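You operate a simulated robot arm through the tools that you are given. There is no shell and no other tool.

You run a simulated robot arm. Do the job below in one go: nothing can be reset, and whatever is moved stays where it is left.

Task
Grease the green and the blue bearing block with the grease pot.
Fine: pump till each pin shows green, then park the hose coupler by the pot; the lock-off switch stays off.

Only the result counts: the job must be done as asked and must still hold three seconds after the hand-in. Knocking over, shifting, dropping, spilling or breaking anything else fails it.

Robot
A 6-joint arm with a two-finger gripper, fixed in place. Base frame: the origin is at the foot of the arm, x ahead of it, y to its left, z up; the work surface is at about z = 70. Lengths are in cm, angles in rad, forces in N, time in s.
Its first joint turns from -2.897 to 2.897 rad. Payload 3.43 kg.
The TCP is the grasp point between the finger pads, 2 cm short of the fingertips. In the tool frame z runs along the fingers and y along their closing line. Largest opening 19 cm; the body of the gripper starts 24.8 cm behind the TCP.
Orientation is told as [roll, pitch, yaw] about the base's x, y, z axes, in that order, counted from this pose: with the fingers straight down and closing along the base's y, the tool's x points along the base's -x, its y along +y and its z along -z.

Tools
- The arm moves only by the tool drive_tool. Its argument "plan" is a list of rows, each an object of numbers (a shift or turn left out is 0, a gripper value left out holds the last): "x", "y", "z": the shift along the tool's x, y, z in cm; "rx", "ry", "rz": the turn, a rotation vector about the tool's x, y, z in rad; "gripper": the closure, from 0 (fully open) to 1 (shut). In form: [{"x": .., "y": .., "z": .., "rx": .., "ry": .., "rz": .., "gripper": ..}, ...]. A call has 1 to 20 rows; each row shifts and turns the commanded pose from where the row before left it, along the tool's axes as they then stand. A row lasts 0.2 s, in which the tool goes at most 5 cm and 0.15 rad; a call with a longer step from one row to the next is refused whole, and so is a gripper value outside its range. A pose out of reach is approached as far as the arm can. The call stops where the force on the tool passes 40 N (or 10 N more than at its start, if that is more) or the arm is blocked; 0.2 s more then pass. Each finger travels about 4.5 cm/s and halts on what it meets, pressing with about 33 N; the grip force reading is that of the motor and also rises with nothing between the fingers. The clock runs only during rows and for 0.2 s after the last one: add rows that do not move to give the fingers time. The reply holds the time, the measured pose of the TCP, the force on the tool along the base axes, the opening and the grip force, in the units named above and with some noise, with the torque about the TCP (base axes, N m) and any sound that the robot's microphone picked up.
- Cameras (640 x 400 px; columns grow to the right, rows downward): "scene" is fixed at [4.98, 50.1, 136.61]; the picture's right is [-0.35, -0.94, 0.00], its down [-0.32, 0.12, -0.94] and it looks along [0.88, -0.33, -0.34] (base axes); focal length 321 px, centre (320, 200). "wrist" rides on the gripper at [7, -0.8, -28.8] in the tool frame; the picture's right is [0.12, 0.99, 0.00], its down [-0.96, 0.12, -0.25] and it looks along [-0.25, 0.03, 0.97] (tool axes); focal length 261 px, centre (320, 200). There is no depth. A picture from a camera that has moved, and an enlarged one, comes with that camera's place and axes in the base frame and with its lens.
- snapshot(camera): a new picture of that camera. No time passes.
- lift_body(by): slides the trunk up (or, below 0, down) by that many cm; the arm rides with it, the base frame stays. It gives what a move gives, with no picture.
- enlarge(camera, box): a new picture of the part [left, top, right, bottom] of that camera's present view, enlarged. No time passes.
- hand_in(): hands the job in; it is judged then, once.

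Nothing tells you positions but the pictures and the camera data. Unless the task says otherwise, let go and move clear before handing in.

The tools are called after "Request:" as name(argument=value, ...) on one line, values as JSON. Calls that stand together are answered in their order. drive_tool: Moves the arm, as the interface text tells. Its arguments: {"type":"object","properties":{"plan":{"type":"array"}},"required":["plan"]} The other tools are called the same way: lift_body (by) slides the trunk up or down; snapshot (camera) takes a picture; enlarge (camera, box) takes an enlarged picture of a part of a camera's view; hand_in () hands the job in.

At the start:

```text
time: 0.0
ee_pos: [79.41, 12.38, 115.03]
orientation: [0.0, 0.0, 0.001]
contact_force: [-0.2, 0.9, 0.1]
moment: [0.02, 0.01, -0.02]
opening: 19.02
grip_force: 0.1
trunk travel left (down, up): [-17.5, 6.5]
```

scene: 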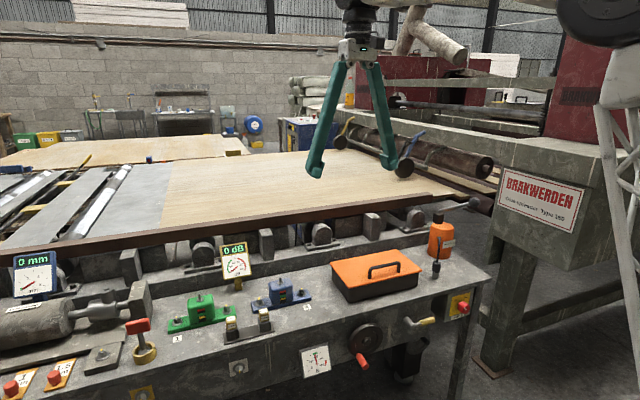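
wrist: 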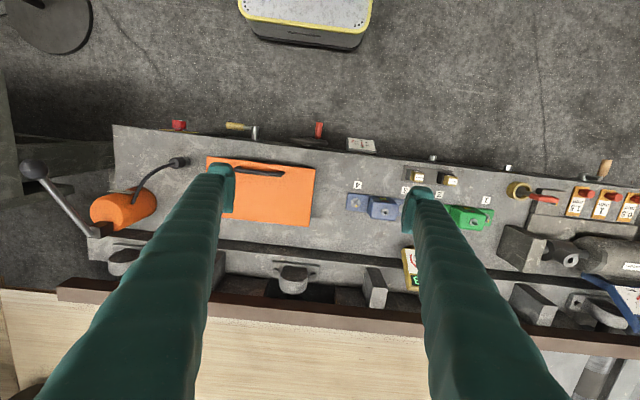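

I see a bench with a green block, a blue block, a third block between them, an orange toolbox and an orange grease pot with a hose at the far right. I'll look closer before moving anything.

Request:
enlarge(camera="scene", box=[150, 260, 330, 372])

Request:
enlarge(camera="scene", box=[380, 200, 500, 275])

Request:
enlarge(camera="wrist", box=[330, 140, 520, 259])

Request:
enlarge(camera="wrist", box=[70, 120, 262, 240])

Request:
enlarge(camera="scene", box=[300, 230, 480, 343])

Request:
enlarge(camera="scene", box=[0, 240, 180, 400])

```text
3.56 times, centred on (240, 316) of scene
camera zoom: at [4.98, 50.1, 136.61], right [-0.35, -0.94, 0.0], down [-0.32, 0.12, -0.94], along [0.88, -0.33, -0.34], focal length 1142 px, centre (604, -212)
```

zoom: 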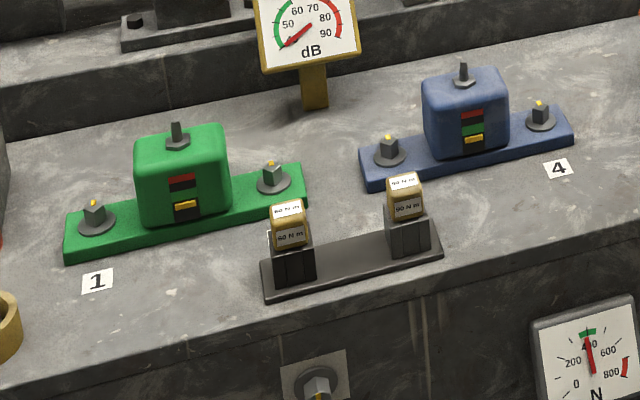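

```text
5.33 times, centred on (440, 238) of scene
camera zoom: at [4.98, 50.1, 136.61], right [-0.35, -0.94, 0.0], down [-0.32, 0.12, -0.94], along [0.88, -0.33, -0.34], focal length 1713 px, centre (-320, 0)
```

zoom: 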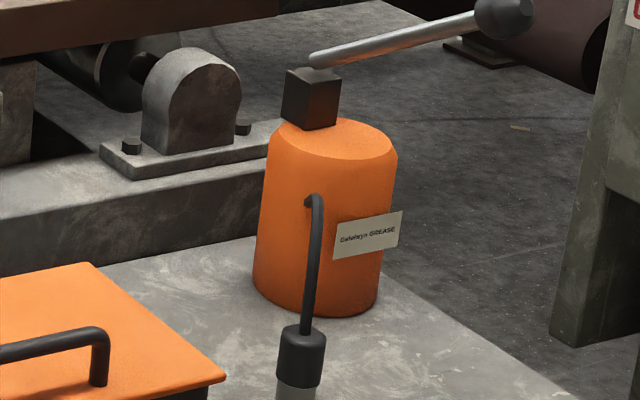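

```text
3.36 times, centred on (425, 200) of wrist
camera zoom: at [72.34, 11.51, 143.88], right [-0.12, 0.99, 0.0], down [0.96, 0.12, 0.25], along [0.25, 0.03, -0.97], focal length 876 px, centre (-33, 202)
```

zoom: 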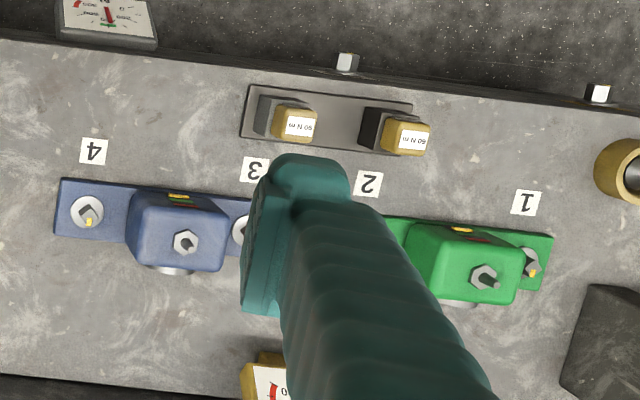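

```text
3.33 times, centred on (166, 180) of wrist
camera zoom: at [72.34, 11.51, 143.88], right [-0.12, 0.99, 0.0], down [0.96, 0.12, 0.25], along [0.25, 0.03, -0.97], focal length 869 px, centre (833, 267)
```

zoom: 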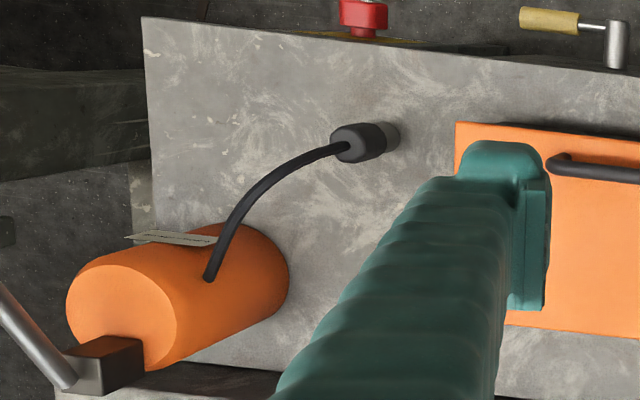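

```text
3.54 times, centred on (390, 286) of scene
camera zoom: at [4.98, 50.1, 136.61], right [-0.35, -0.94, 0.0], down [-0.32, 0.12, -0.94], along [0.88, -0.33, -0.34], focal length 1137 px, centre (72, -106)
```

zoom: 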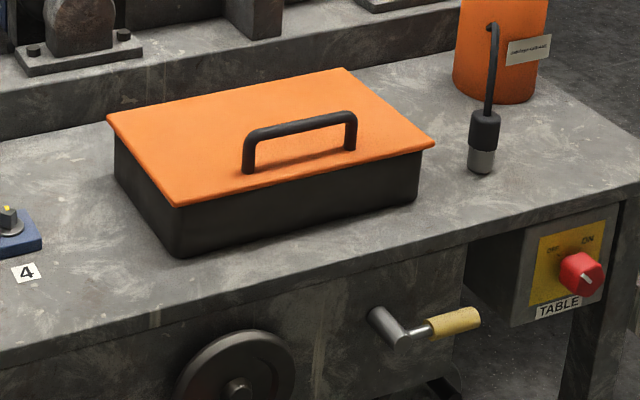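

```text
2.50 times, centred on (90, 320) of scene
camera zoom: at [4.98, 50.1, 136.61], right [-0.35, -0.94, 0.0], down [-0.32, 0.12, -0.94], along [0.88, -0.33, -0.34], focal length 803 px, centre (895, -100)
```

zoom: 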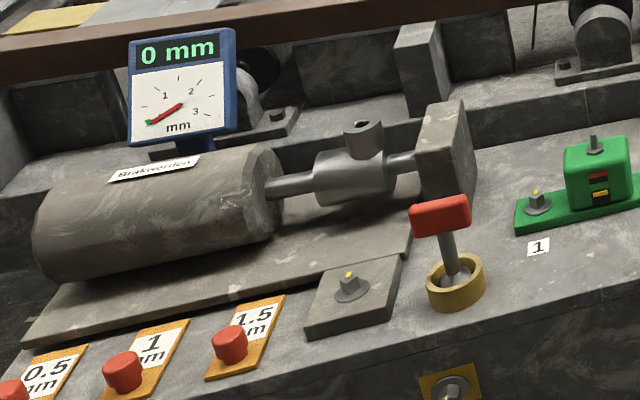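

The coupler stands at about (84, -24) with its top near z 77, and the pump lever knob is near (85, -38, 97). The green nipple is at about (90, 55, 79). I'll narrow the gripper, move high above the coupler and look down from there.

Request:
drive_tool(plan=[{"y": -4.5, "x": -0.6, "gripper": 0.58}, {"y": -4.5, "x": -0.6}, {"y": -4.5, "x": -0.6}, {"y": -4.5, "x": -0.6}, {"y": -4.5, "x": -0.6}, {"y": -4.5, "x": -0.6}, {"y": -4.5, "x": -0.6}, {"y": -4.5, "x": -0.6}, {"rz": 0.14}, {"rz": 0.137}, {}, {}])

Request:
snapshot(camera="wrist")

Request:
snapshot(camera="scene")

```text
time: 2.6
ee_pos: [84.33, -23.76, 114.79]
orientation: [0.0, -0.001, -0.277]
contact_force: [0.4, 0.2, 0.0]
moment: [-0.02, -0.02, 0.0]
opening: 8.0
grip_force: 0.2
trunk travel left (down, up): [-17.5, 6.5]
```

```text
taken
camera wrist: at [77.3, -22.68, 143.76], right [0.16, 0.99, 0.0], down [0.96, -0.15, 0.25], along [0.24, -0.04, -0.97], focal length 261 px, centre (320, 200)
```

wrist: 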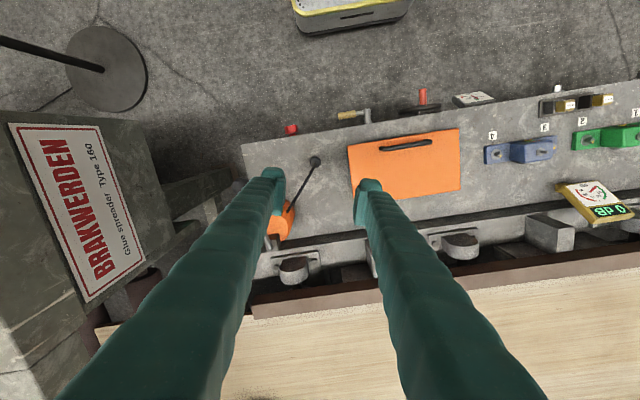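

```text
taken
```

scene: 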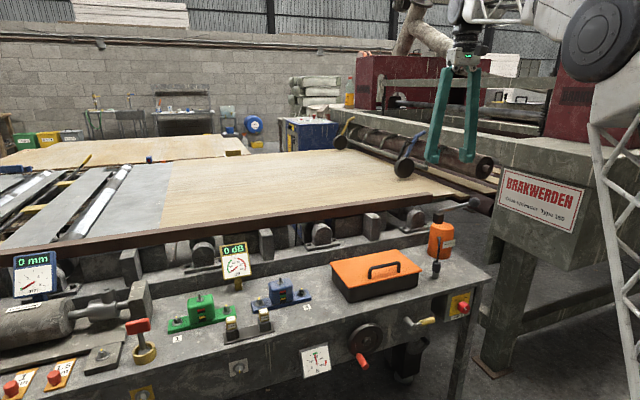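

The gripper is above the coupler. I need a clear view of the lever, so I'll enlarge the relevant parts.

Request:
enlarge(camera="scene", box=[400, 190, 500, 252])

Request:
enlarge(camera="wrist", box=[220, 120, 400, 232])

Request:
enlarge(camera="scene", box=[390, 270, 490, 332])

```text
6.40 times, centred on (450, 221) of scene
camera zoom: at [4.98, 50.1, 136.61], right [-0.35, -0.94, 0.0], down [-0.32, 0.12, -0.94], along [0.88, -0.33, -0.34], focal length 2056 px, centre (-512, 66)
```

zoom: 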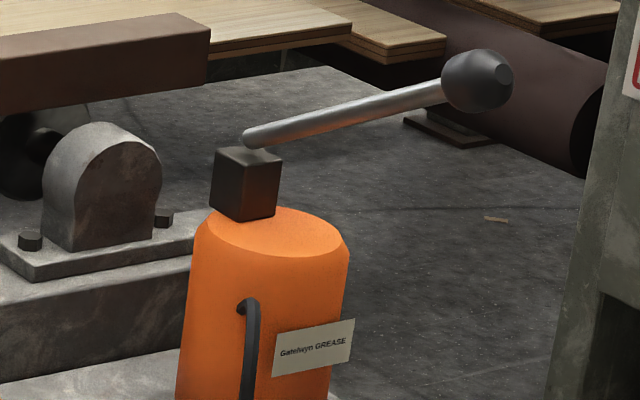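

```text
3.56 times, centred on (310, 176) of wrist
camera zoom: at [77.3, -22.68, 143.76], right [0.16, 0.99, 0.0], down [0.96, -0.15, 0.25], along [0.24, -0.04, -0.97], focal length 927 px, centre (356, 285)
```

zoom: 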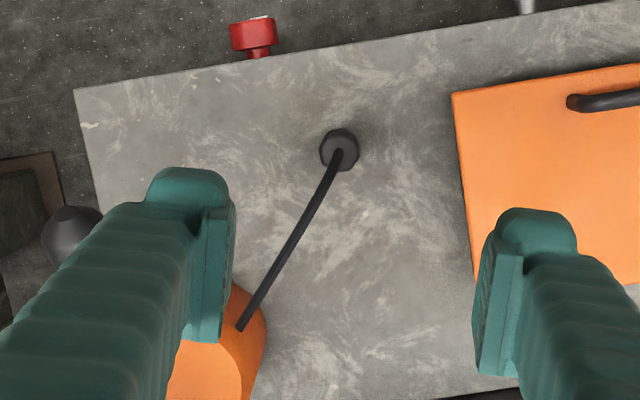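

```text
6.40 times, centred on (440, 301) of scene
camera zoom: at [4.98, 50.1, 136.61], right [-0.35, -0.94, 0.0], down [-0.32, 0.12, -0.94], along [0.88, -0.33, -0.34], focal length 2056 px, centre (-448, -446)
```

zoom: 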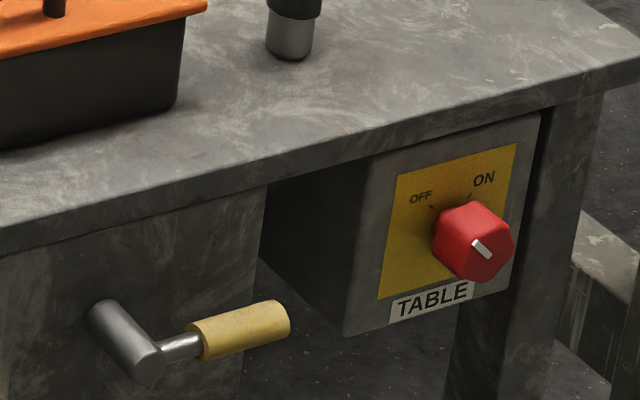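

The lock-off switch reads OFF and I'll keep clear of it. The green block is near the reach limit, so before picking anything up I'll swing there with the tool high and test how far it goes with an outward tilt.

Request:
drive_tool(plan=[{"y": 4, "x": 0.09, "rz": -0.0457}, {"y": 4, "x": 0.09, "rz": -0.0457}, {"y": 4, "x": 0.09, "rz": -0.0457}, {"y": 4, "x": 0.09, "rz": -0.0457}, {"y": 4, "x": 0.09, "rz": -0.0457}, {"y": 4, "x": 0.09, "rz": -0.0457}, {"y": 4, "x": 0.09, "rz": -0.0457}, {"y": 4, "x": 0.09, "rz": -0.0457}, {"y": 4, "x": 0.09, "rz": -0.0457}, {"y": 4, "x": 0.09, "rz": -0.0457}, {"y": 4, "x": 0.09, "rz": -0.0457}, {"y": 4, "x": 0.09, "rz": -0.0457}, {"y": 4, "x": 0.09, "rz": -0.0457}, {"y": 4, "x": 0.09, "rz": -0.0457}, {"y": 4, "x": 0.09, "rz": -0.0457}, {"y": 4, "x": 0.09, "rz": -0.0457}, {"y": 4, "x": 0.09, "rz": -0.0457}, {"y": 4, "x": 0.09, "rz": -0.0457}, {}])

Request:
snapshot(camera="wrist")

```text
time: 6.6
ee_pos: [74.86, 45.69, 115.16]
orientation: [-0.001, 0.0, 0.546]
contact_force: [0.4, 0.1, -0.2]
moment: [-0.01, 0.0, 0.0]
opening: 8.0
grip_force: 0.0
trunk travel left (down, up): [-17.5, 6.5]
```

```text
taken
camera wrist: at [69.27, 41.33, 144.02], right [-0.62, 0.79, 0.0], down [0.76, 0.6, 0.25], along [0.19, 0.15, -0.97], focal length 261 px, centre (320, 200)
```

wrist: 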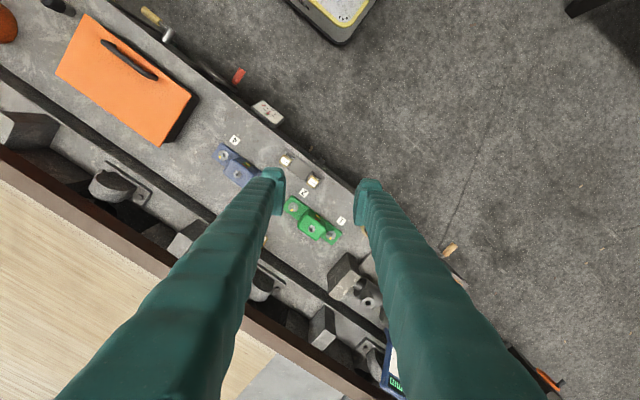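

Request:
enlarge(camera="wrist", box=[205, 130, 365, 250])

Request:
drive_tool(plan=[{"ry": -0.15}, {"ry": -0.15}, {}])

```text
3.33 times, centred on (285, 190) of wrist
camera zoom: at [69.27, 41.33, 144.02], right [-0.62, 0.79, 0.0], down [0.76, 0.6, 0.25], along [0.19, 0.15, -0.97], focal length 869 px, centre (437, 233)
```

zoom: 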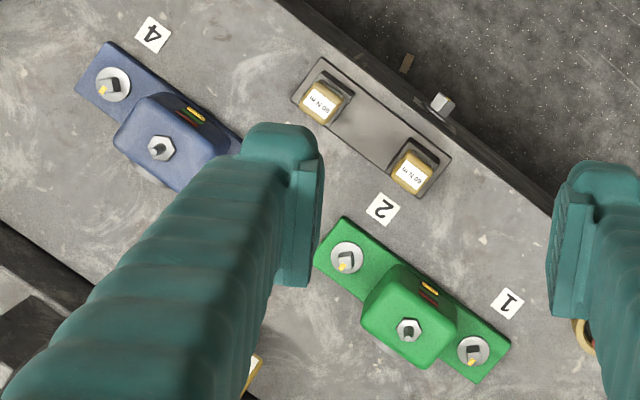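

```text
time: 7.4
ee_pos: [74.78, 45.81, 115.34]
orientation: [0.0, -0.303, 0.546]
contact_force: [-0.8, -0.7, 0.0]
moment: [0.04, -0.06, 0.05]
opening: 7.98
grip_force: 0.1
trunk travel left (down, up): [-17.5, 6.5]
```

Request:
drive_tool(plan=[{"x": -1.785, "z": 4.04}, {"x": -1.785, "z": 4.04}, {"x": -1.785, "z": 4.04}, {"x": -1.785, "z": 4.04}, {"x": -1.785, "z": 4.04}, {"x": -1.785, "z": 4.04}, {}, {}])

Request:
snapshot(camera="scene")

Request:
snapshot(camera="wrist")

```text
time: 9.2
ee_pos: [89.77, 54.72, 95.07]
orientation: [0.0, -0.299, 0.545]
contact_force: [0.3, 0.2, 0.5]
moment: [-0.01, 0.03, 0.01]
opening: 8.01
grip_force: 0.0
trunk travel left (down, up): [-17.5, 6.5]
```

```text
taken
```

scene: 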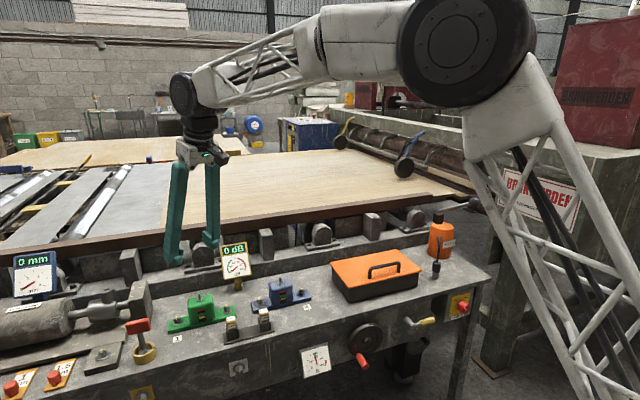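

```text
taken
camera wrist: at [77.22, 46.07, 120.47], right [-0.61, 0.79, -0.04], down [0.66, 0.54, 0.52], along [0.43, 0.3, -0.85], focal length 261 px, centre (320, 200)
```

wrist: 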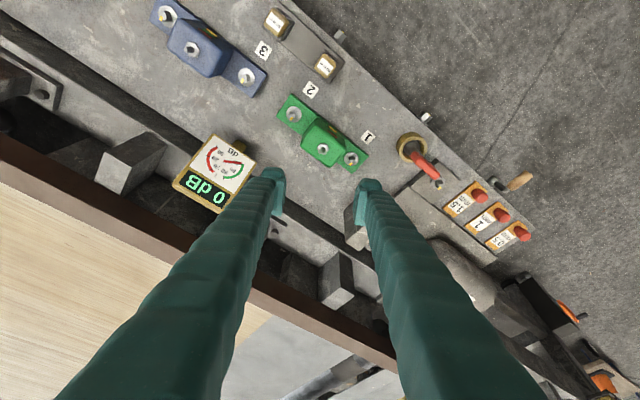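

Request:
drive_tool(plan=[{"x": 0.739, "z": 2.388}, {"x": 0.739, "z": 2.388}, {"x": 0.739, "z": 2.388}, {"x": 0.739, "z": 2.388}, {}, {}])

Request:
snapshot(camera="wrist")

Request:
snapshot(camera="scene")

```text
time: 10.6
ee_pos: [89.51, 55.04, 85.15]
orientation: [0.0, -0.301, 0.546]
contact_force: [0.3, 0.2, -0.2]
moment: [-0.03, -0.01, -0.02]
opening: 7.98
grip_force: 0.1
trunk travel left (down, up): [-17.5, 6.5]
```

```text
taken
camera wrist: at [76.99, 46.35, 110.61], right [-0.61, 0.79, -0.04], down [0.66, 0.54, 0.52], along [0.43, 0.3, -0.85], focal length 261 px, centre (320, 200)
```

wrist: 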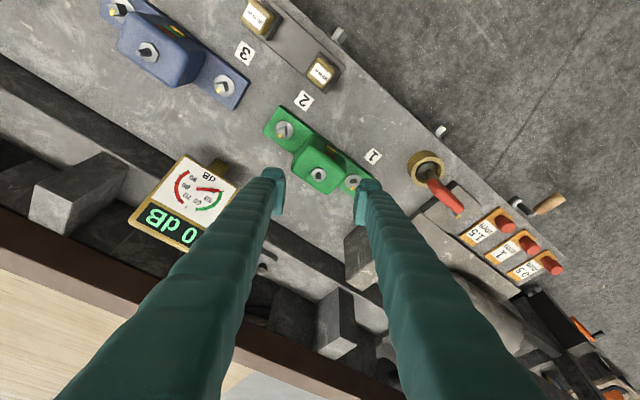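

```text
taken
```

scene: 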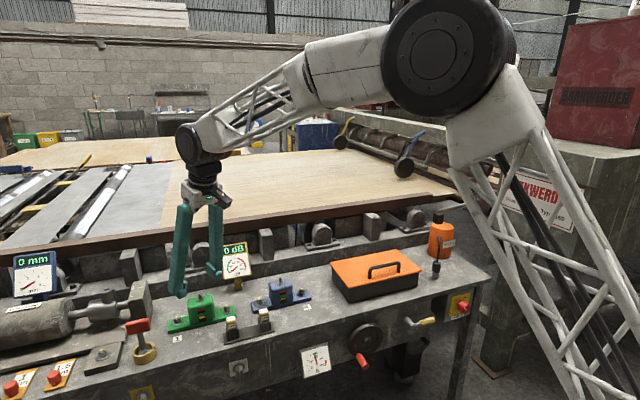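

The reach works at a 0.3 rad tilt. From here I'll measure both nipples more precisely.

Request:
enlarge(camera="wrist", box=[260, 100, 380, 200])

Request:
enlarge(camera="scene", box=[150, 260, 330, 372])

Request:
enlarge(camera="wrist", box=[90, 0, 260, 110])

```text
4.00 times, centred on (320, 150) of wrist
camera zoom: at [76.99, 46.35, 110.61], right [-0.61, 0.79, -0.04], down [0.66, 0.54, 0.52], along [0.43, 0.3, -0.85], focal length 1043 px, centre (320, 400)
```

zoom: 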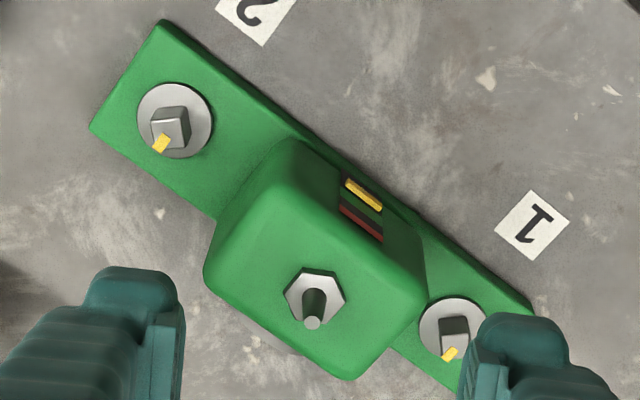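

```text
3.56 times, centred on (240, 316) of scene
camera zoom: at [4.98, 50.1, 136.61], right [-0.35, -0.94, 0.0], down [-0.32, 0.12, -0.94], along [0.88, -0.33, -0.34], focal length 1142 px, centre (604, -212)
```

zoom: 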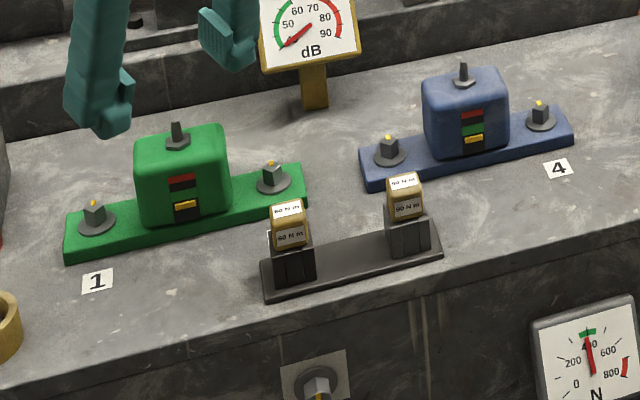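

```text
3.64 times, centred on (175, 55) of wrist
camera zoom: at [76.99, 46.35, 110.61], right [-0.61, 0.79, -0.04], down [0.66, 0.54, 0.52], along [0.43, 0.3, -0.85], focal length 948 px, centre (847, 727)
```

zoom: 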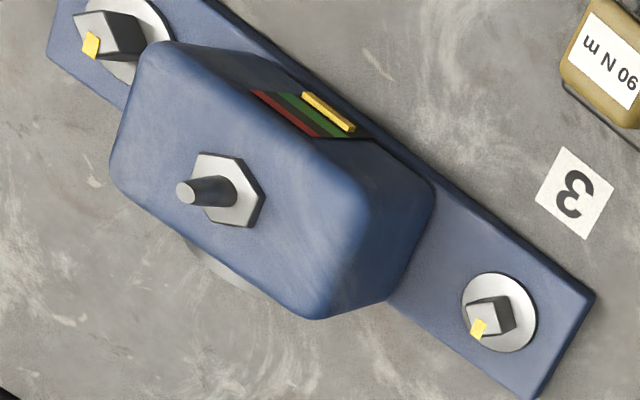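

The green nipple tip is at about (90.6, 55.3, 79.3) and the blue one at about (90.4, 31.2, 79.3). I'll rise and swing back toward the coupler, keeping the tilt.

Request:
drive_tool(plan=[{"x": -1.18, "z": -3.82}, {"x": -1.18, "z": -3.82}, {"x": -1.18, "z": -3.82}, {"x": -1.18, "z": -3.82}, {"x": -1.18, "z": -3.82}, {"y": -4.39, "x": 0.912, "z": -0.282, "rx": 0.01237, "rz": 0.03998}, {"y": -4.36, "x": 0.912, "z": -0.282, "rx": 0.01237, "rz": 0.03998}, {"y": -4.32, "x": 0.912, "z": -0.282, "rx": 0.01237, "rz": 0.03998}, {"y": -4.28, "x": 0.912, "z": -0.282, "rx": 0.01237, "rz": 0.03998}, {"y": -4.25, "x": 0.912, "z": -0.282, "rx": 0.01237, "rz": 0.03998}, {"y": -4.21, "x": 0.912, "z": -0.282, "rx": 0.01237, "rz": 0.03998}, {"y": -4.18, "x": 0.912, "z": -0.282, "rx": 0.01237, "rz": 0.03998}, {"y": -4.14, "x": 0.912, "z": -0.282, "rx": 0.01237, "rz": 0.03998}, {"y": -4.1, "x": 0.912, "z": -0.282, "rx": 0.01237, "rz": 0.03998}, {"y": -4.07, "x": 0.912, "z": -0.282, "rx": 0.01237, "rz": 0.03998}, {"y": -4.03, "x": 0.912, "z": -0.282, "rx": 0.01237, "rz": 0.03998}, {"y": -3.99, "x": 0.912, "z": -0.282, "rx": 0.01237, "rz": 0.03998}, {"y": -3.96, "x": 0.912, "z": -0.282, "rx": 0.01237, "rz": 0.03998}, {"y": -3.92, "x": 0.912, "z": -0.282, "rx": 0.01237, "rz": 0.03998}, {"y": -3.88, "x": 0.912, "z": -0.282, "rx": 0.01237, "rz": 0.03998}])

Request:
drive_tool(plan=[{"y": -3.85, "x": 0.912, "z": -0.282, "rx": 0.01237, "rz": 0.03998}, {"y": -3.81, "x": 0.912, "z": -0.282, "rx": 0.01237, "rz": 0.03998}, {"y": -3.78, "x": 0.912, "z": -0.282, "rx": 0.01237, "rz": 0.03998}, {"y": -3.74, "x": 0.912, "z": -0.282, "rx": 0.01237, "rz": 0.03998}, {"y": -3.7, "x": 0.912, "z": -0.282, "rx": 0.01237, "rz": 0.03998}, {}, {}])

Request:
snapshot(camera="wrist")

```text
time: 14.8
ee_pos: [91.49, -7.59, 105.24]
orientation: [0.002, -0.3, -0.081]
contact_force: [0.2, 1.4, 0.3]
moment: [-0.12, 0.03, -0.02]
opening: 7.98
grip_force: 0.1
trunk travel left (down, up): [-17.5, 6.5]
```

```text
time: 16.4
ee_pos: [84.04, -25.87, 105.26]
orientation: [0.0, -0.3, -0.287]
contact_force: [-0.3, 0.4, -0.2]
moment: [-0.03, 0.01, 0.0]
opening: 7.95
grip_force: 0.0
trunk travel left (down, up): [-17.5, 6.5]
```

```text
taken
camera wrist: at [69.23, -22.32, 130.66], right [0.17, 0.98, -0.04], down [0.84, -0.13, 0.52], along [0.51, -0.12, -0.85], focal length 261 px, centre (320, 200)
```

wrist: 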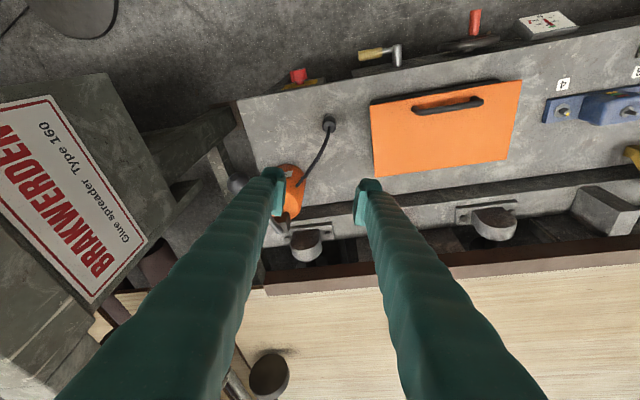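

Request:
enlarge(camera="wrist", box=[280, 80, 380, 145])

Request:
enlarge(camera="scene", box=[410, 240, 470, 290])

```text
6.15 times, centred on (330, 112) of wrist
camera zoom: at [69.23, -22.32, 130.66], right [0.17, 0.98, -0.04], down [0.84, -0.13, 0.52], along [0.51, -0.12, -0.85], focal length 1604 px, centre (258, 738)
```

zoom: 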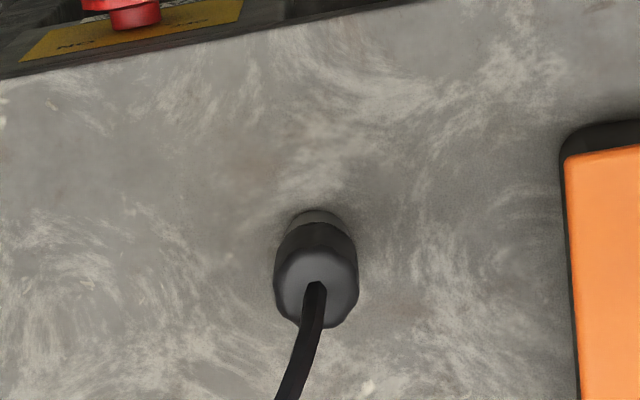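

```text
8.00 times, centred on (440, 265) of scene
camera zoom: at [4.98, 50.1, 136.61], right [-0.35, -0.94, 0.0], down [-0.32, 0.12, -0.94], along [0.88, -0.33, -0.34], focal length 2570 px, centre (-640, -320)
```

zoom: 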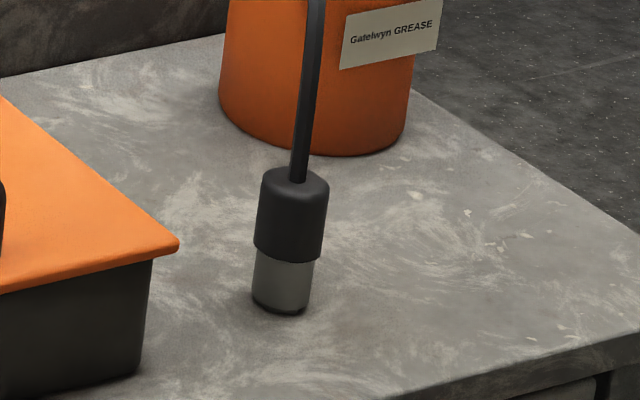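

The coupler stands at about (84.3, -24.7) and spans z 70 to 76.3, with its black sleeve from 72.5 up. I'll descend around it in two stages.

Request:
drive_tool(plan=[{"x": 1.158, "z": 3.7, "y": 0.2}, {"x": 1.158, "z": 3.7, "y": 0.2}, {"x": 1.158, "z": 3.7, "y": 0.2}, {"x": 1.158, "z": 3.7, "y": 0.2}, {"x": 1.158, "z": 3.7, "y": 0.2}, {"x": 1.158, "z": 3.7, "y": 0.2}, {}, {}])

Request:
snapshot(camera="wrist")

Request:
enlarge(camera="scene", box=[380, 190, 500, 290])

```text
time: 18.2
ee_pos: [84.23, -24.4, 81.84]
orientation: [0.0, -0.298, -0.29]
contact_force: [0.1, -0.8, 0.6]
moment: [0.02, 0.02, 0.02]
opening: 7.95
grip_force: 0.1
trunk travel left (down, up): [-17.5, 6.5]
```

```text
taken
camera wrist: at [69.46, -20.87, 107.39], right [0.17, 0.98, -0.04], down [0.84, -0.13, 0.52], along [0.51, -0.12, -0.85], focal length 261 px, centre (320, 200)
```

wrist: 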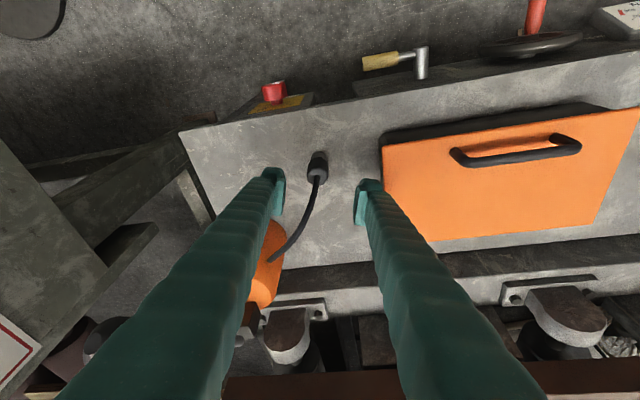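

```text
4.00 times, centred on (440, 240) of scene
camera zoom: at [4.98, 50.1, 136.61], right [-0.35, -0.94, 0.0], down [-0.32, 0.12, -0.94], along [0.88, -0.33, -0.34], focal length 1285 px, centre (-160, 40)
```

zoom: 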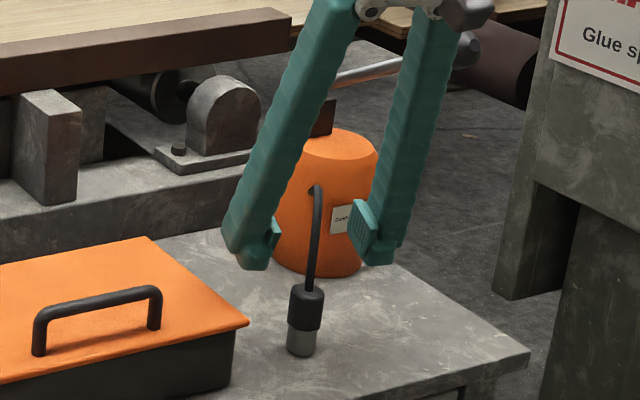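

Request:
drive_tool(plan=[{"x": 0.72, "z": 2.32, "y": -0.08}, {"x": 0.72, "z": 2.32, "y": -0.08}, {"x": 0.72, "z": 2.32, "y": -0.08}, {}, {}])

Request:
enlarge(camera="wrist", box=[240, 130, 400, 230])

Request:
enlarge(camera="scene", box=[380, 190, 500, 290])

```text
time: 19.4
ee_pos: [84.21, -24.44, 74.4]
orientation: [0.001, -0.299, -0.291]
contact_force: [-0.4, 0.6, 0.8]
moment: [0.0, 0.02, 0.01]
opening: 8.0
grip_force: 0.0
trunk travel left (down, up): [-17.5, 6.5]
```

```text
4.00 times, centred on (320, 180) of wrist
camera zoom: at [69.38, -21.01, 99.97], right [0.17, 0.98, -0.04], down [0.84, -0.13, 0.52], along [0.51, -0.12, -0.85], focal length 1043 px, centre (320, 280)
```

zoom: 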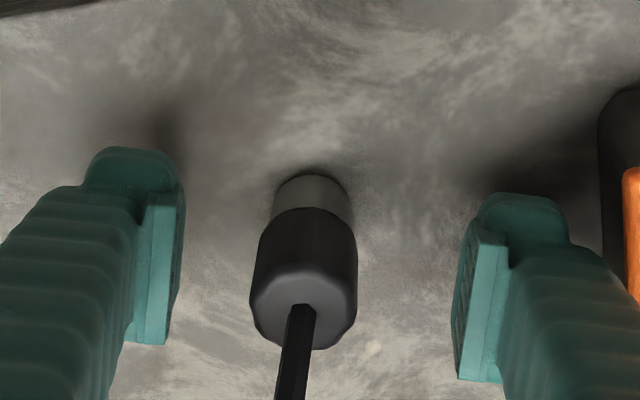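

```text
4.00 times, centred on (440, 240) of scene
camera zoom: at [4.98, 50.1, 136.61], right [-0.35, -0.94, 0.0], down [-0.32, 0.12, -0.94], along [0.88, -0.33, -0.34], focal length 1285 px, centre (-160, 40)
```

zoom: 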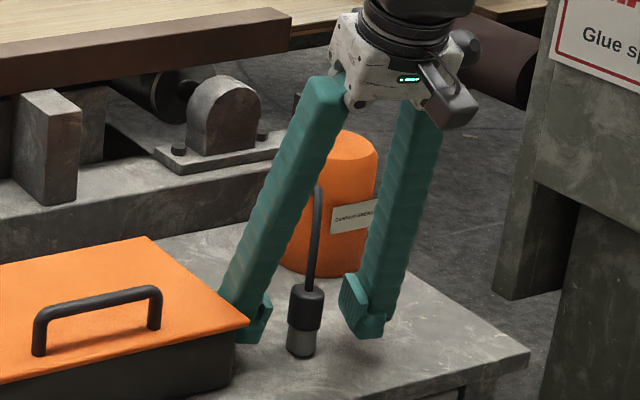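

The sleeve is between the pads and about 0.4 cm off-centre. I'll shift and close.

Request:
drive_tool(plan=[{"y": -0.4}, {"gripper": 0.75}, {"gripper": 0.9}, {"gripper": 0.9}, {"gripper": 0.95}, {"gripper": 0.95}, {"gripper": 0.95}, {"gripper": 0.95}])

Request:
enlarge(camera="wrist", box=[240, 130, 400, 230])

```text
time: 21.2
ee_pos: [84.04, -25.02, 74.43]
orientation: [0.0, -0.299, -0.29]
contact_force: [0.8, -0.1, -0.3]
moment: [-0.01, 0.01, 0.02]
opening: 2.76
grip_force: 33.4
trunk travel left (down, up): [-17.5, 6.5]
```

```text
4.00 times, centred on (320, 180) of wrist
camera zoom: at [69.23, -21.42, 99.9], right [0.17, 0.98, -0.04], down [0.84, -0.13, 0.52], along [0.51, -0.12, -0.85], focal length 1043 px, centre (320, 280)
```

zoom: 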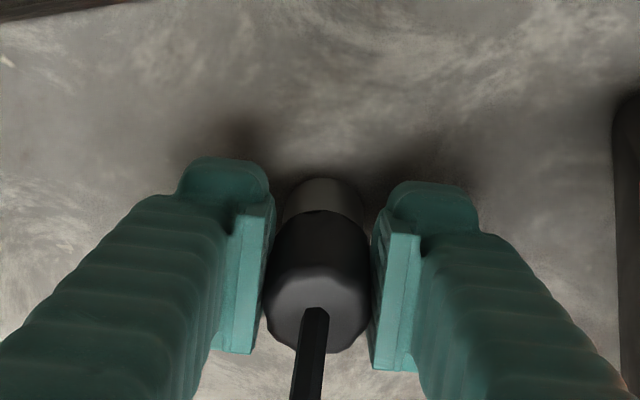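

Request:
drive_tool(plan=[{"x": -0.3, "z": -0.96}, {"x": -0.3, "z": -0.96}, {"x": -0.3, "z": -0.96}, {"x": -0.59, "z": -1.91}, {"x": -0.59, "z": -1.91}, {}])

Request:
enlarge(camera="scene", box=[380, 190, 500, 290])

Request:
enlarge(camera="wrist", box=[240, 130, 400, 230])

```text
time: 22.6
ee_pos: [84.0, -25.21, 81.53]
orientation: [0.0, -0.3, -0.289]
contact_force: [-0.3, -0.1, -0.8]
moment: [0.0, 0.05, -0.01]
opening: 2.77
grip_force: 32.6
trunk travel left (down, up): [-17.5, 6.5]
```

```text
4.00 times, centred on (440, 240) of scene
camera zoom: at [4.98, 50.1, 136.61], right [-0.35, -0.94, 0.0], down [-0.32, 0.12, -0.94], along [0.88, -0.33, -0.34], focal length 1285 px, centre (-160, 40)
```

zoom: 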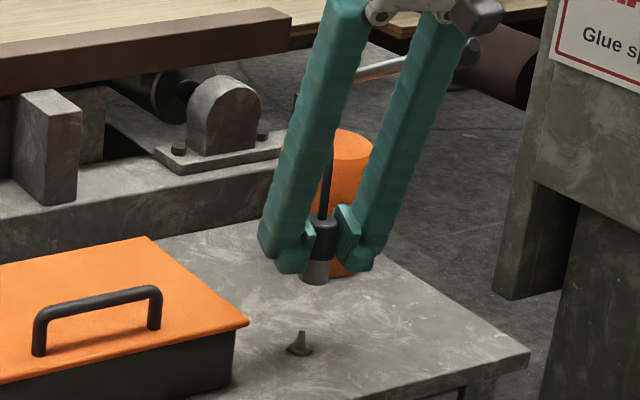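

```text
4.00 times, centred on (320, 180) of wrist
camera zoom: at [69.22, -21.69, 107.01], right [0.17, 0.98, -0.04], down [0.84, -0.13, 0.52], along [0.51, -0.12, -0.85], focal length 1043 px, centre (320, 280)
```

zoom: 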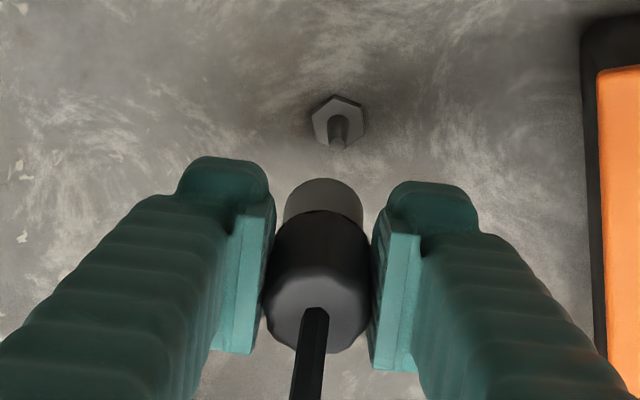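

The coupler came off a parking nipple on the bench, so that is where it goes back. I'm holding it firmly. I'll raise it and swing toward the green block, watching for hose pull.

Request:
drive_tool(plan=[{"x": -0.99, "z": -3.2}, {"x": -0.99, "z": -3.2}, {"x": -0.99, "z": -3.2}, {"x": -0.99, "z": -3.2}, {"y": 3.67, "x": -0.788, "z": 0.244, "rx": -0.01237, "rz": -0.03998}, {"y": 3.71, "x": -0.788, "z": 0.244, "rx": -0.01237, "rz": -0.03998}, {"y": 3.75, "x": -0.788, "z": 0.244, "rx": -0.01237, "rz": -0.03998}, {"y": 3.78, "x": -0.788, "z": 0.244, "rx": -0.01237, "rz": -0.03998}, {"y": 3.82, "x": -0.788, "z": 0.244, "rx": -0.01237, "rz": -0.03998}, {"y": 3.86, "x": -0.788, "z": 0.244, "rx": -0.01237, "rz": -0.03998}, {}])

Request:
snapshot(camera="scene")

```text
time: 25.0
ee_pos: [92.82, -3.85, 95.08]
orientation: [-0.001, -0.299, -0.039]
contact_force: [-0.2, -0.1, -0.5]
moment: [0.0, -0.01, 0.02]
opening: 2.79
grip_force: 32.9
trunk travel left (down, up): [-17.5, 6.5]
```

```text
taken
```

scene: 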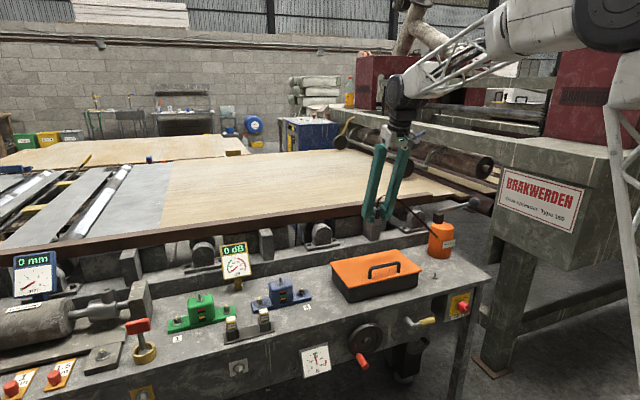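

The hose follows without pulling, so I'll continue to the green block.

Request:
drive_tool(plan=[{"y": 3.9, "x": -0.788, "z": 0.244, "rx": -0.01237, "rz": -0.03998}, {"y": 3.94, "x": -0.788, "z": 0.244, "rx": -0.01237, "rz": -0.03998}, {"y": 3.97, "x": -0.788, "z": 0.244, "rx": -0.01237, "rz": -0.03998}, {"y": 4.01, "x": -0.788, "z": 0.244, "rx": -0.01237, "rz": -0.03998}, {"y": 4.05, "x": -0.788, "z": 0.244, "rx": -0.01237, "rz": -0.03998}, {"y": 4.09, "x": -0.788, "z": 0.244, "rx": -0.01237, "rz": -0.03998}, {"y": 4.13, "x": -0.788, "z": 0.244, "rx": -0.01237, "rz": -0.03998}, {"y": 4.16, "x": -0.788, "z": 0.244, "rx": -0.01237, "rz": -0.03998}, {"y": 4.2, "x": -0.788, "z": 0.244, "rx": -0.01237, "rz": -0.03998}, {"y": 4.24, "x": -0.788, "z": 0.244, "rx": -0.01237, "rz": -0.03998}, {"y": 4.28, "x": -0.788, "z": 0.244, "rx": -0.01237, "rz": -0.03998}, {"y": 4.32, "x": -0.788, "z": 0.244, "rx": -0.01237, "rz": -0.03998}, {"y": 4.35, "x": -0.788, "z": 0.244, "rx": -0.01237, "rz": -0.03998}, {"y": 4.39, "x": -0.788, "z": 0.244, "rx": -0.01237, "rz": -0.03998}, {}, {}])

Request:
snapshot(camera="scene")

Request:
enlarge(camera="wrist", box=[240, 130, 400, 230])

```text
time: 28.4
ee_pos: [90.57, 54.65, 94.74]
orientation: [0.001, -0.3, 0.546]
contact_force: [-0.4, -0.4, -0.7]
moment: [-0.03, -0.03, -0.03]
opening: 2.77
grip_force: 32.9
trunk travel left (down, up): [-17.5, 6.5]
```

```text
taken
```

scene: 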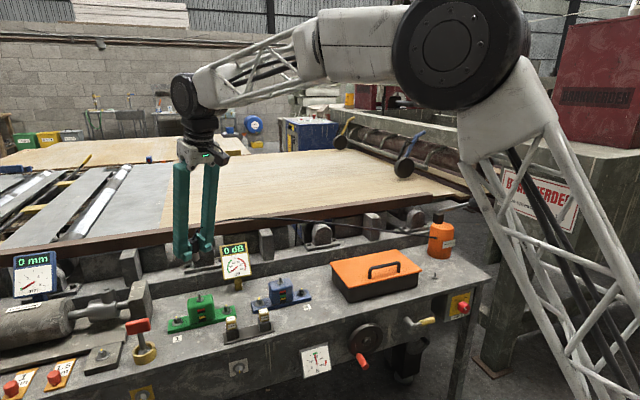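

```text
4.00 times, centred on (320, 180) of wrist
camera zoom: at [77.97, 45.96, 120.26], right [-0.61, 0.79, -0.04], down [0.66, 0.54, 0.52], along [0.43, 0.3, -0.85], focal length 1043 px, centre (320, 280)
```

zoom: 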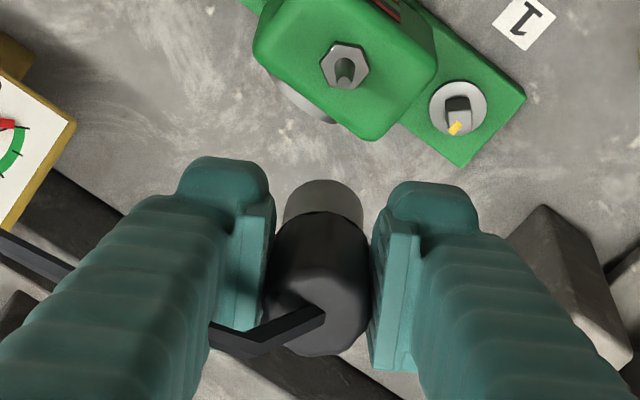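

Request:
drive_tool(plan=[{"x": 0.7, "z": 2.33, "y": 0.09}, {"x": 0.7, "z": 2.33, "y": 0.09}, {"x": 0.7, "z": 2.33, "y": 0.09}, {"x": 0.7, "z": 2.33, "y": 0.09}, {}, {}])

Request:
enlarge(camera="wrist", box=[240, 130, 400, 230])

Request:
enlarge(camera="scene", box=[160, 240, 260, 340])

```text
time: 29.8
ee_pos: [90.31, 54.85, 84.89]
orientation: [-0.001, -0.301, 0.547]
contact_force: [0.0, -0.4, -1.0]
moment: [0.04, -0.03, -0.03]
opening: 2.78
grip_force: 33.2
trunk travel left (down, up): [-17.5, 6.5]
```

```text
4.00 times, centred on (320, 180) of wrist
camera zoom: at [77.74, 46.14, 110.36], right [-0.61, 0.79, -0.04], down [0.66, 0.54, 0.52], along [0.43, 0.3, -0.85], focal length 1043 px, centre (320, 280)
```

zoom: 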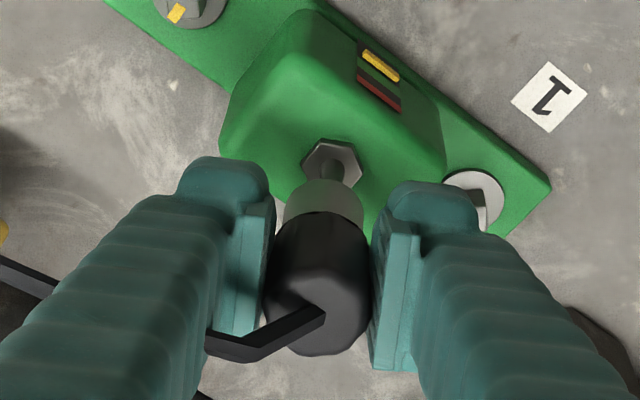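

```text
4.00 times, centred on (210, 290) of scene
camera zoom: at [4.98, 50.1, 136.61], right [-0.35, -0.94, 0.0], down [-0.32, 0.12, -0.94], along [0.88, -0.33, -0.34], focal length 1285 px, centre (760, -160)
```

zoom: 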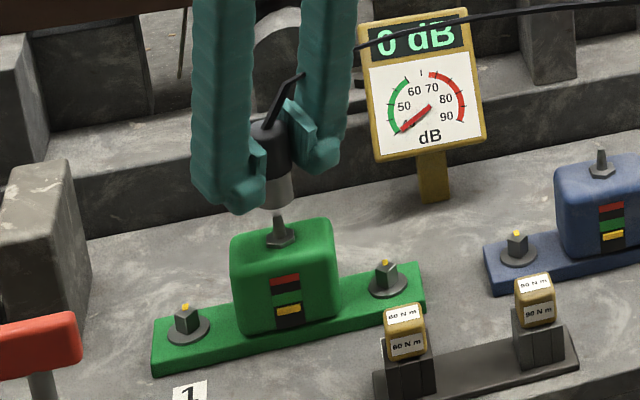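

The coupler is aligned within about 0.1 to 0.2 cm of the nipple. I'll push it down gently until it seats.

Request:
drive_tool(plan=[{"x": -0.096, "z": 0.03, "y": 0.08}, {"x": 0.118, "z": 0.382}, {"x": 0.118, "z": 0.382}, {"x": 0.118, "z": 0.382}, {"x": 0.118, "z": 0.382}, {"x": 0.118, "z": 0.382}, {}])

Request:
enlarge(camera="scene", box=[160, 240, 260, 340])

```text
time: 31.4
ee_pos: [90.36, 55.05, 83.08]
orientation: [-0.001, -0.299, 0.547]
contact_force: [-9.0, -3.5, -0.4]
moment: [-0.12, 0.36, 0.0]
opening: 2.75
grip_force: 33.3
trunk travel left (down, up): [-17.5, 6.5]
```

```text
4.00 times, centred on (210, 290) of scene
camera zoom: at [4.98, 50.1, 136.61], right [-0.35, -0.94, 0.0], down [-0.32, 0.12, -0.94], along [0.88, -0.33, -0.34], focal length 1285 px, centre (760, -160)
```

zoom: 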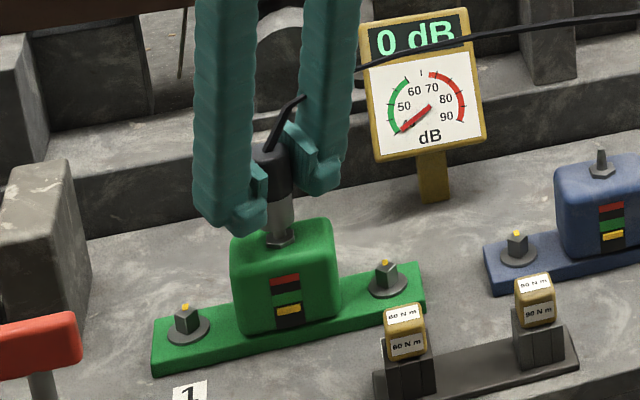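

It's on the nipple with a slight side load pushing inward. I'll relieve that and push on down.

Request:
drive_tool(plan=[{"x": 0.19, "z": -0.06}, {}, {"x": 0.089, "z": 0.287}, {"x": 0.089, "z": 0.287}, {"x": 0.089, "z": 0.287}, {}])

Request:
enlarge(camera="scene", box=[160, 240, 260, 340])

```text
time: 32.8
ee_pos: [90.31, 54.79, 82.26]
orientation: [0.001, -0.299, 0.545]
contact_force: [1.1, 0.6, -0.2]
moment: [0.05, -0.05, 0.03]
opening: 2.77
grip_force: 33.1
trunk travel left (down, up): [-17.5, 6.5]
```

```text
4.00 times, centred on (210, 290) of scene
camera zoom: at [4.98, 50.1, 136.61], right [-0.35, -0.94, 0.0], down [-0.32, 0.12, -0.94], along [0.88, -0.33, -0.34], focal length 1285 px, centre (760, -160)
```

zoom: 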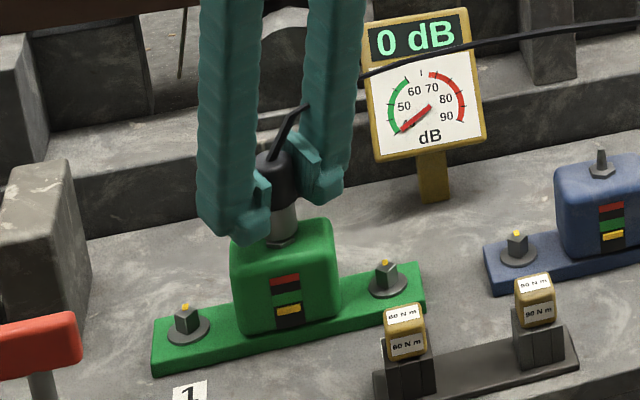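

Request:
drive_tool(plan=[{"x": 0.089, "z": 0.287}, {"x": 0.089, "z": 0.287}, {"x": 0.06, "z": 0.19}, {"x": 0.06, "z": 0.19}, {}])

Request:
enlarge(camera="scene", box=[160, 240, 260, 340])

```text
time: 34.0
ee_pos: [90.2, 54.92, 81.39]
orientation: [-0.001, -0.301, 0.546]
contact_force: [2.4, 3.3, 25.7]
moment: [0.1, -0.1, 0.02]
opening: 2.76
grip_force: 32.5
trunk travel left (down, up): [-17.5, 6.5]
```

```text
4.00 times, centred on (210, 290) of scene
camera zoom: at [4.98, 50.1, 136.61], right [-0.35, -0.94, 0.0], down [-0.32, 0.12, -0.94], along [0.88, -0.33, -0.34], focal length 1285 px, centre (760, -160)
```

zoom: 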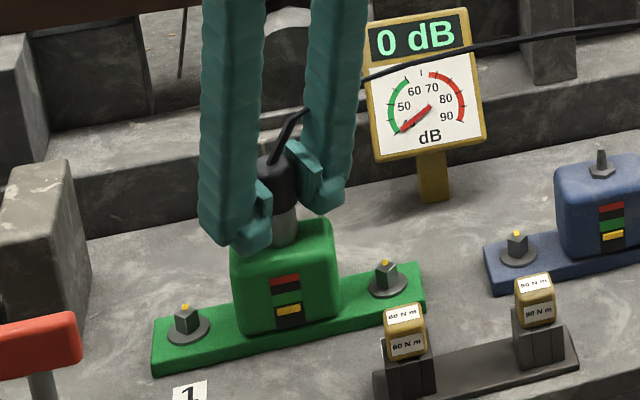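

It's bottoming at about 26 N with no sound yet. I'll press slightly more to make sure it latches.

Request:
drive_tool(plan=[{"x": 0.015, "z": 0.048}, {"x": 0.015, "z": 0.048}, {"x": 0.015, "z": 0.048}, {}])

Request:
enlarge(camera="wrist", box=[240, 130, 400, 230])

```text
time: 35.0
ee_pos: [90.25, 54.78, 81.08]
orientation: [0.0, -0.301, 0.547]
contact_force: [-0.8, 0.3, 25.5]
moment: [0.0, -0.03, 0.03]
opening: 2.77
grip_force: 32.8
trunk travel left (down, up): [-17.5, 6.5]
```

```text
4.00 times, centred on (320, 180) of wrist
camera zoom: at [77.67, 46.11, 106.69], right [-0.61, 0.79, -0.04], down [0.66, 0.54, 0.52], along [0.43, 0.3, -0.85], focal length 1043 px, centre (320, 280)
```

zoom: 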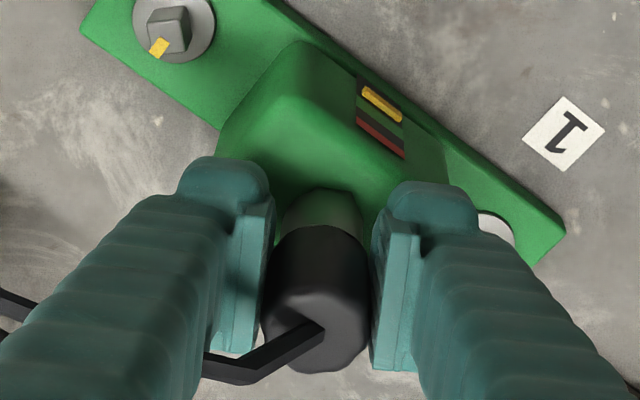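

The coupler has bottomed out and the pads started to slip on it. I'll relax the press, release it and inspect how it sits.

Request:
drive_tool(plan=[{"x": -0.03, "z": -0.1}, {"gripper": 0.8}, {"gripper": 0.65}, {"gripper": 0.65}, {"gripper": 0.65}, {}])

Request:
enlarge(camera="wrist", box=[240, 130, 400, 230])

Request:
enlarge(camera="scene", box=[160, 240, 260, 340])

```text
time: 36.4
ee_pos: [90.33, 54.84, 81.26]
orientation: [0.0, -0.3, 0.545]
contact_force: [-0.2, 0.6, -0.2]
moment: [-0.01, 0.0, 0.0]
opening: 6.63
grip_force: 0.0
trunk travel left (down, up): [-17.5, 6.5]
```

```text
4.00 times, centred on (320, 180) of wrist
camera zoom: at [77.8, 46.15, 106.73], right [-0.61, 0.79, -0.04], down [0.66, 0.54, 0.52], along [0.43, 0.3, -0.85], focal length 1043 px, centre (320, 280)
```

zoom: 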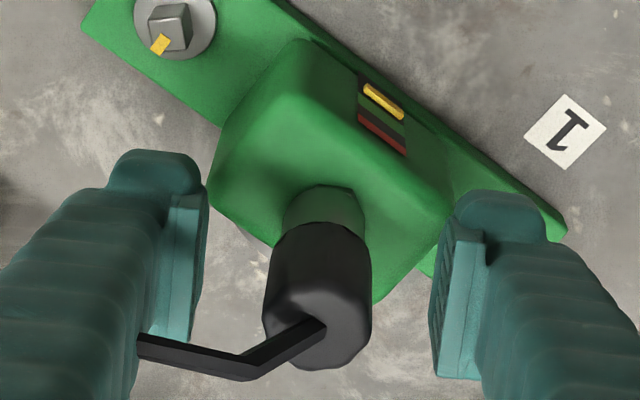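

```text
4.00 times, centred on (210, 290) of scene
camera zoom: at [4.98, 50.1, 136.61], right [-0.35, -0.94, 0.0], down [-0.32, 0.12, -0.94], along [0.88, -0.33, -0.34], focal length 1285 px, centre (760, -160)
```

zoom: 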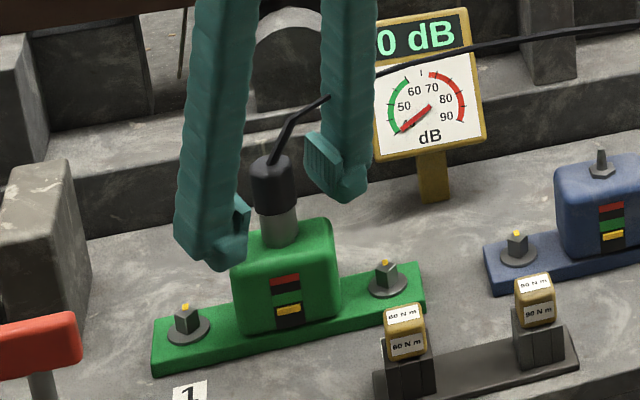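

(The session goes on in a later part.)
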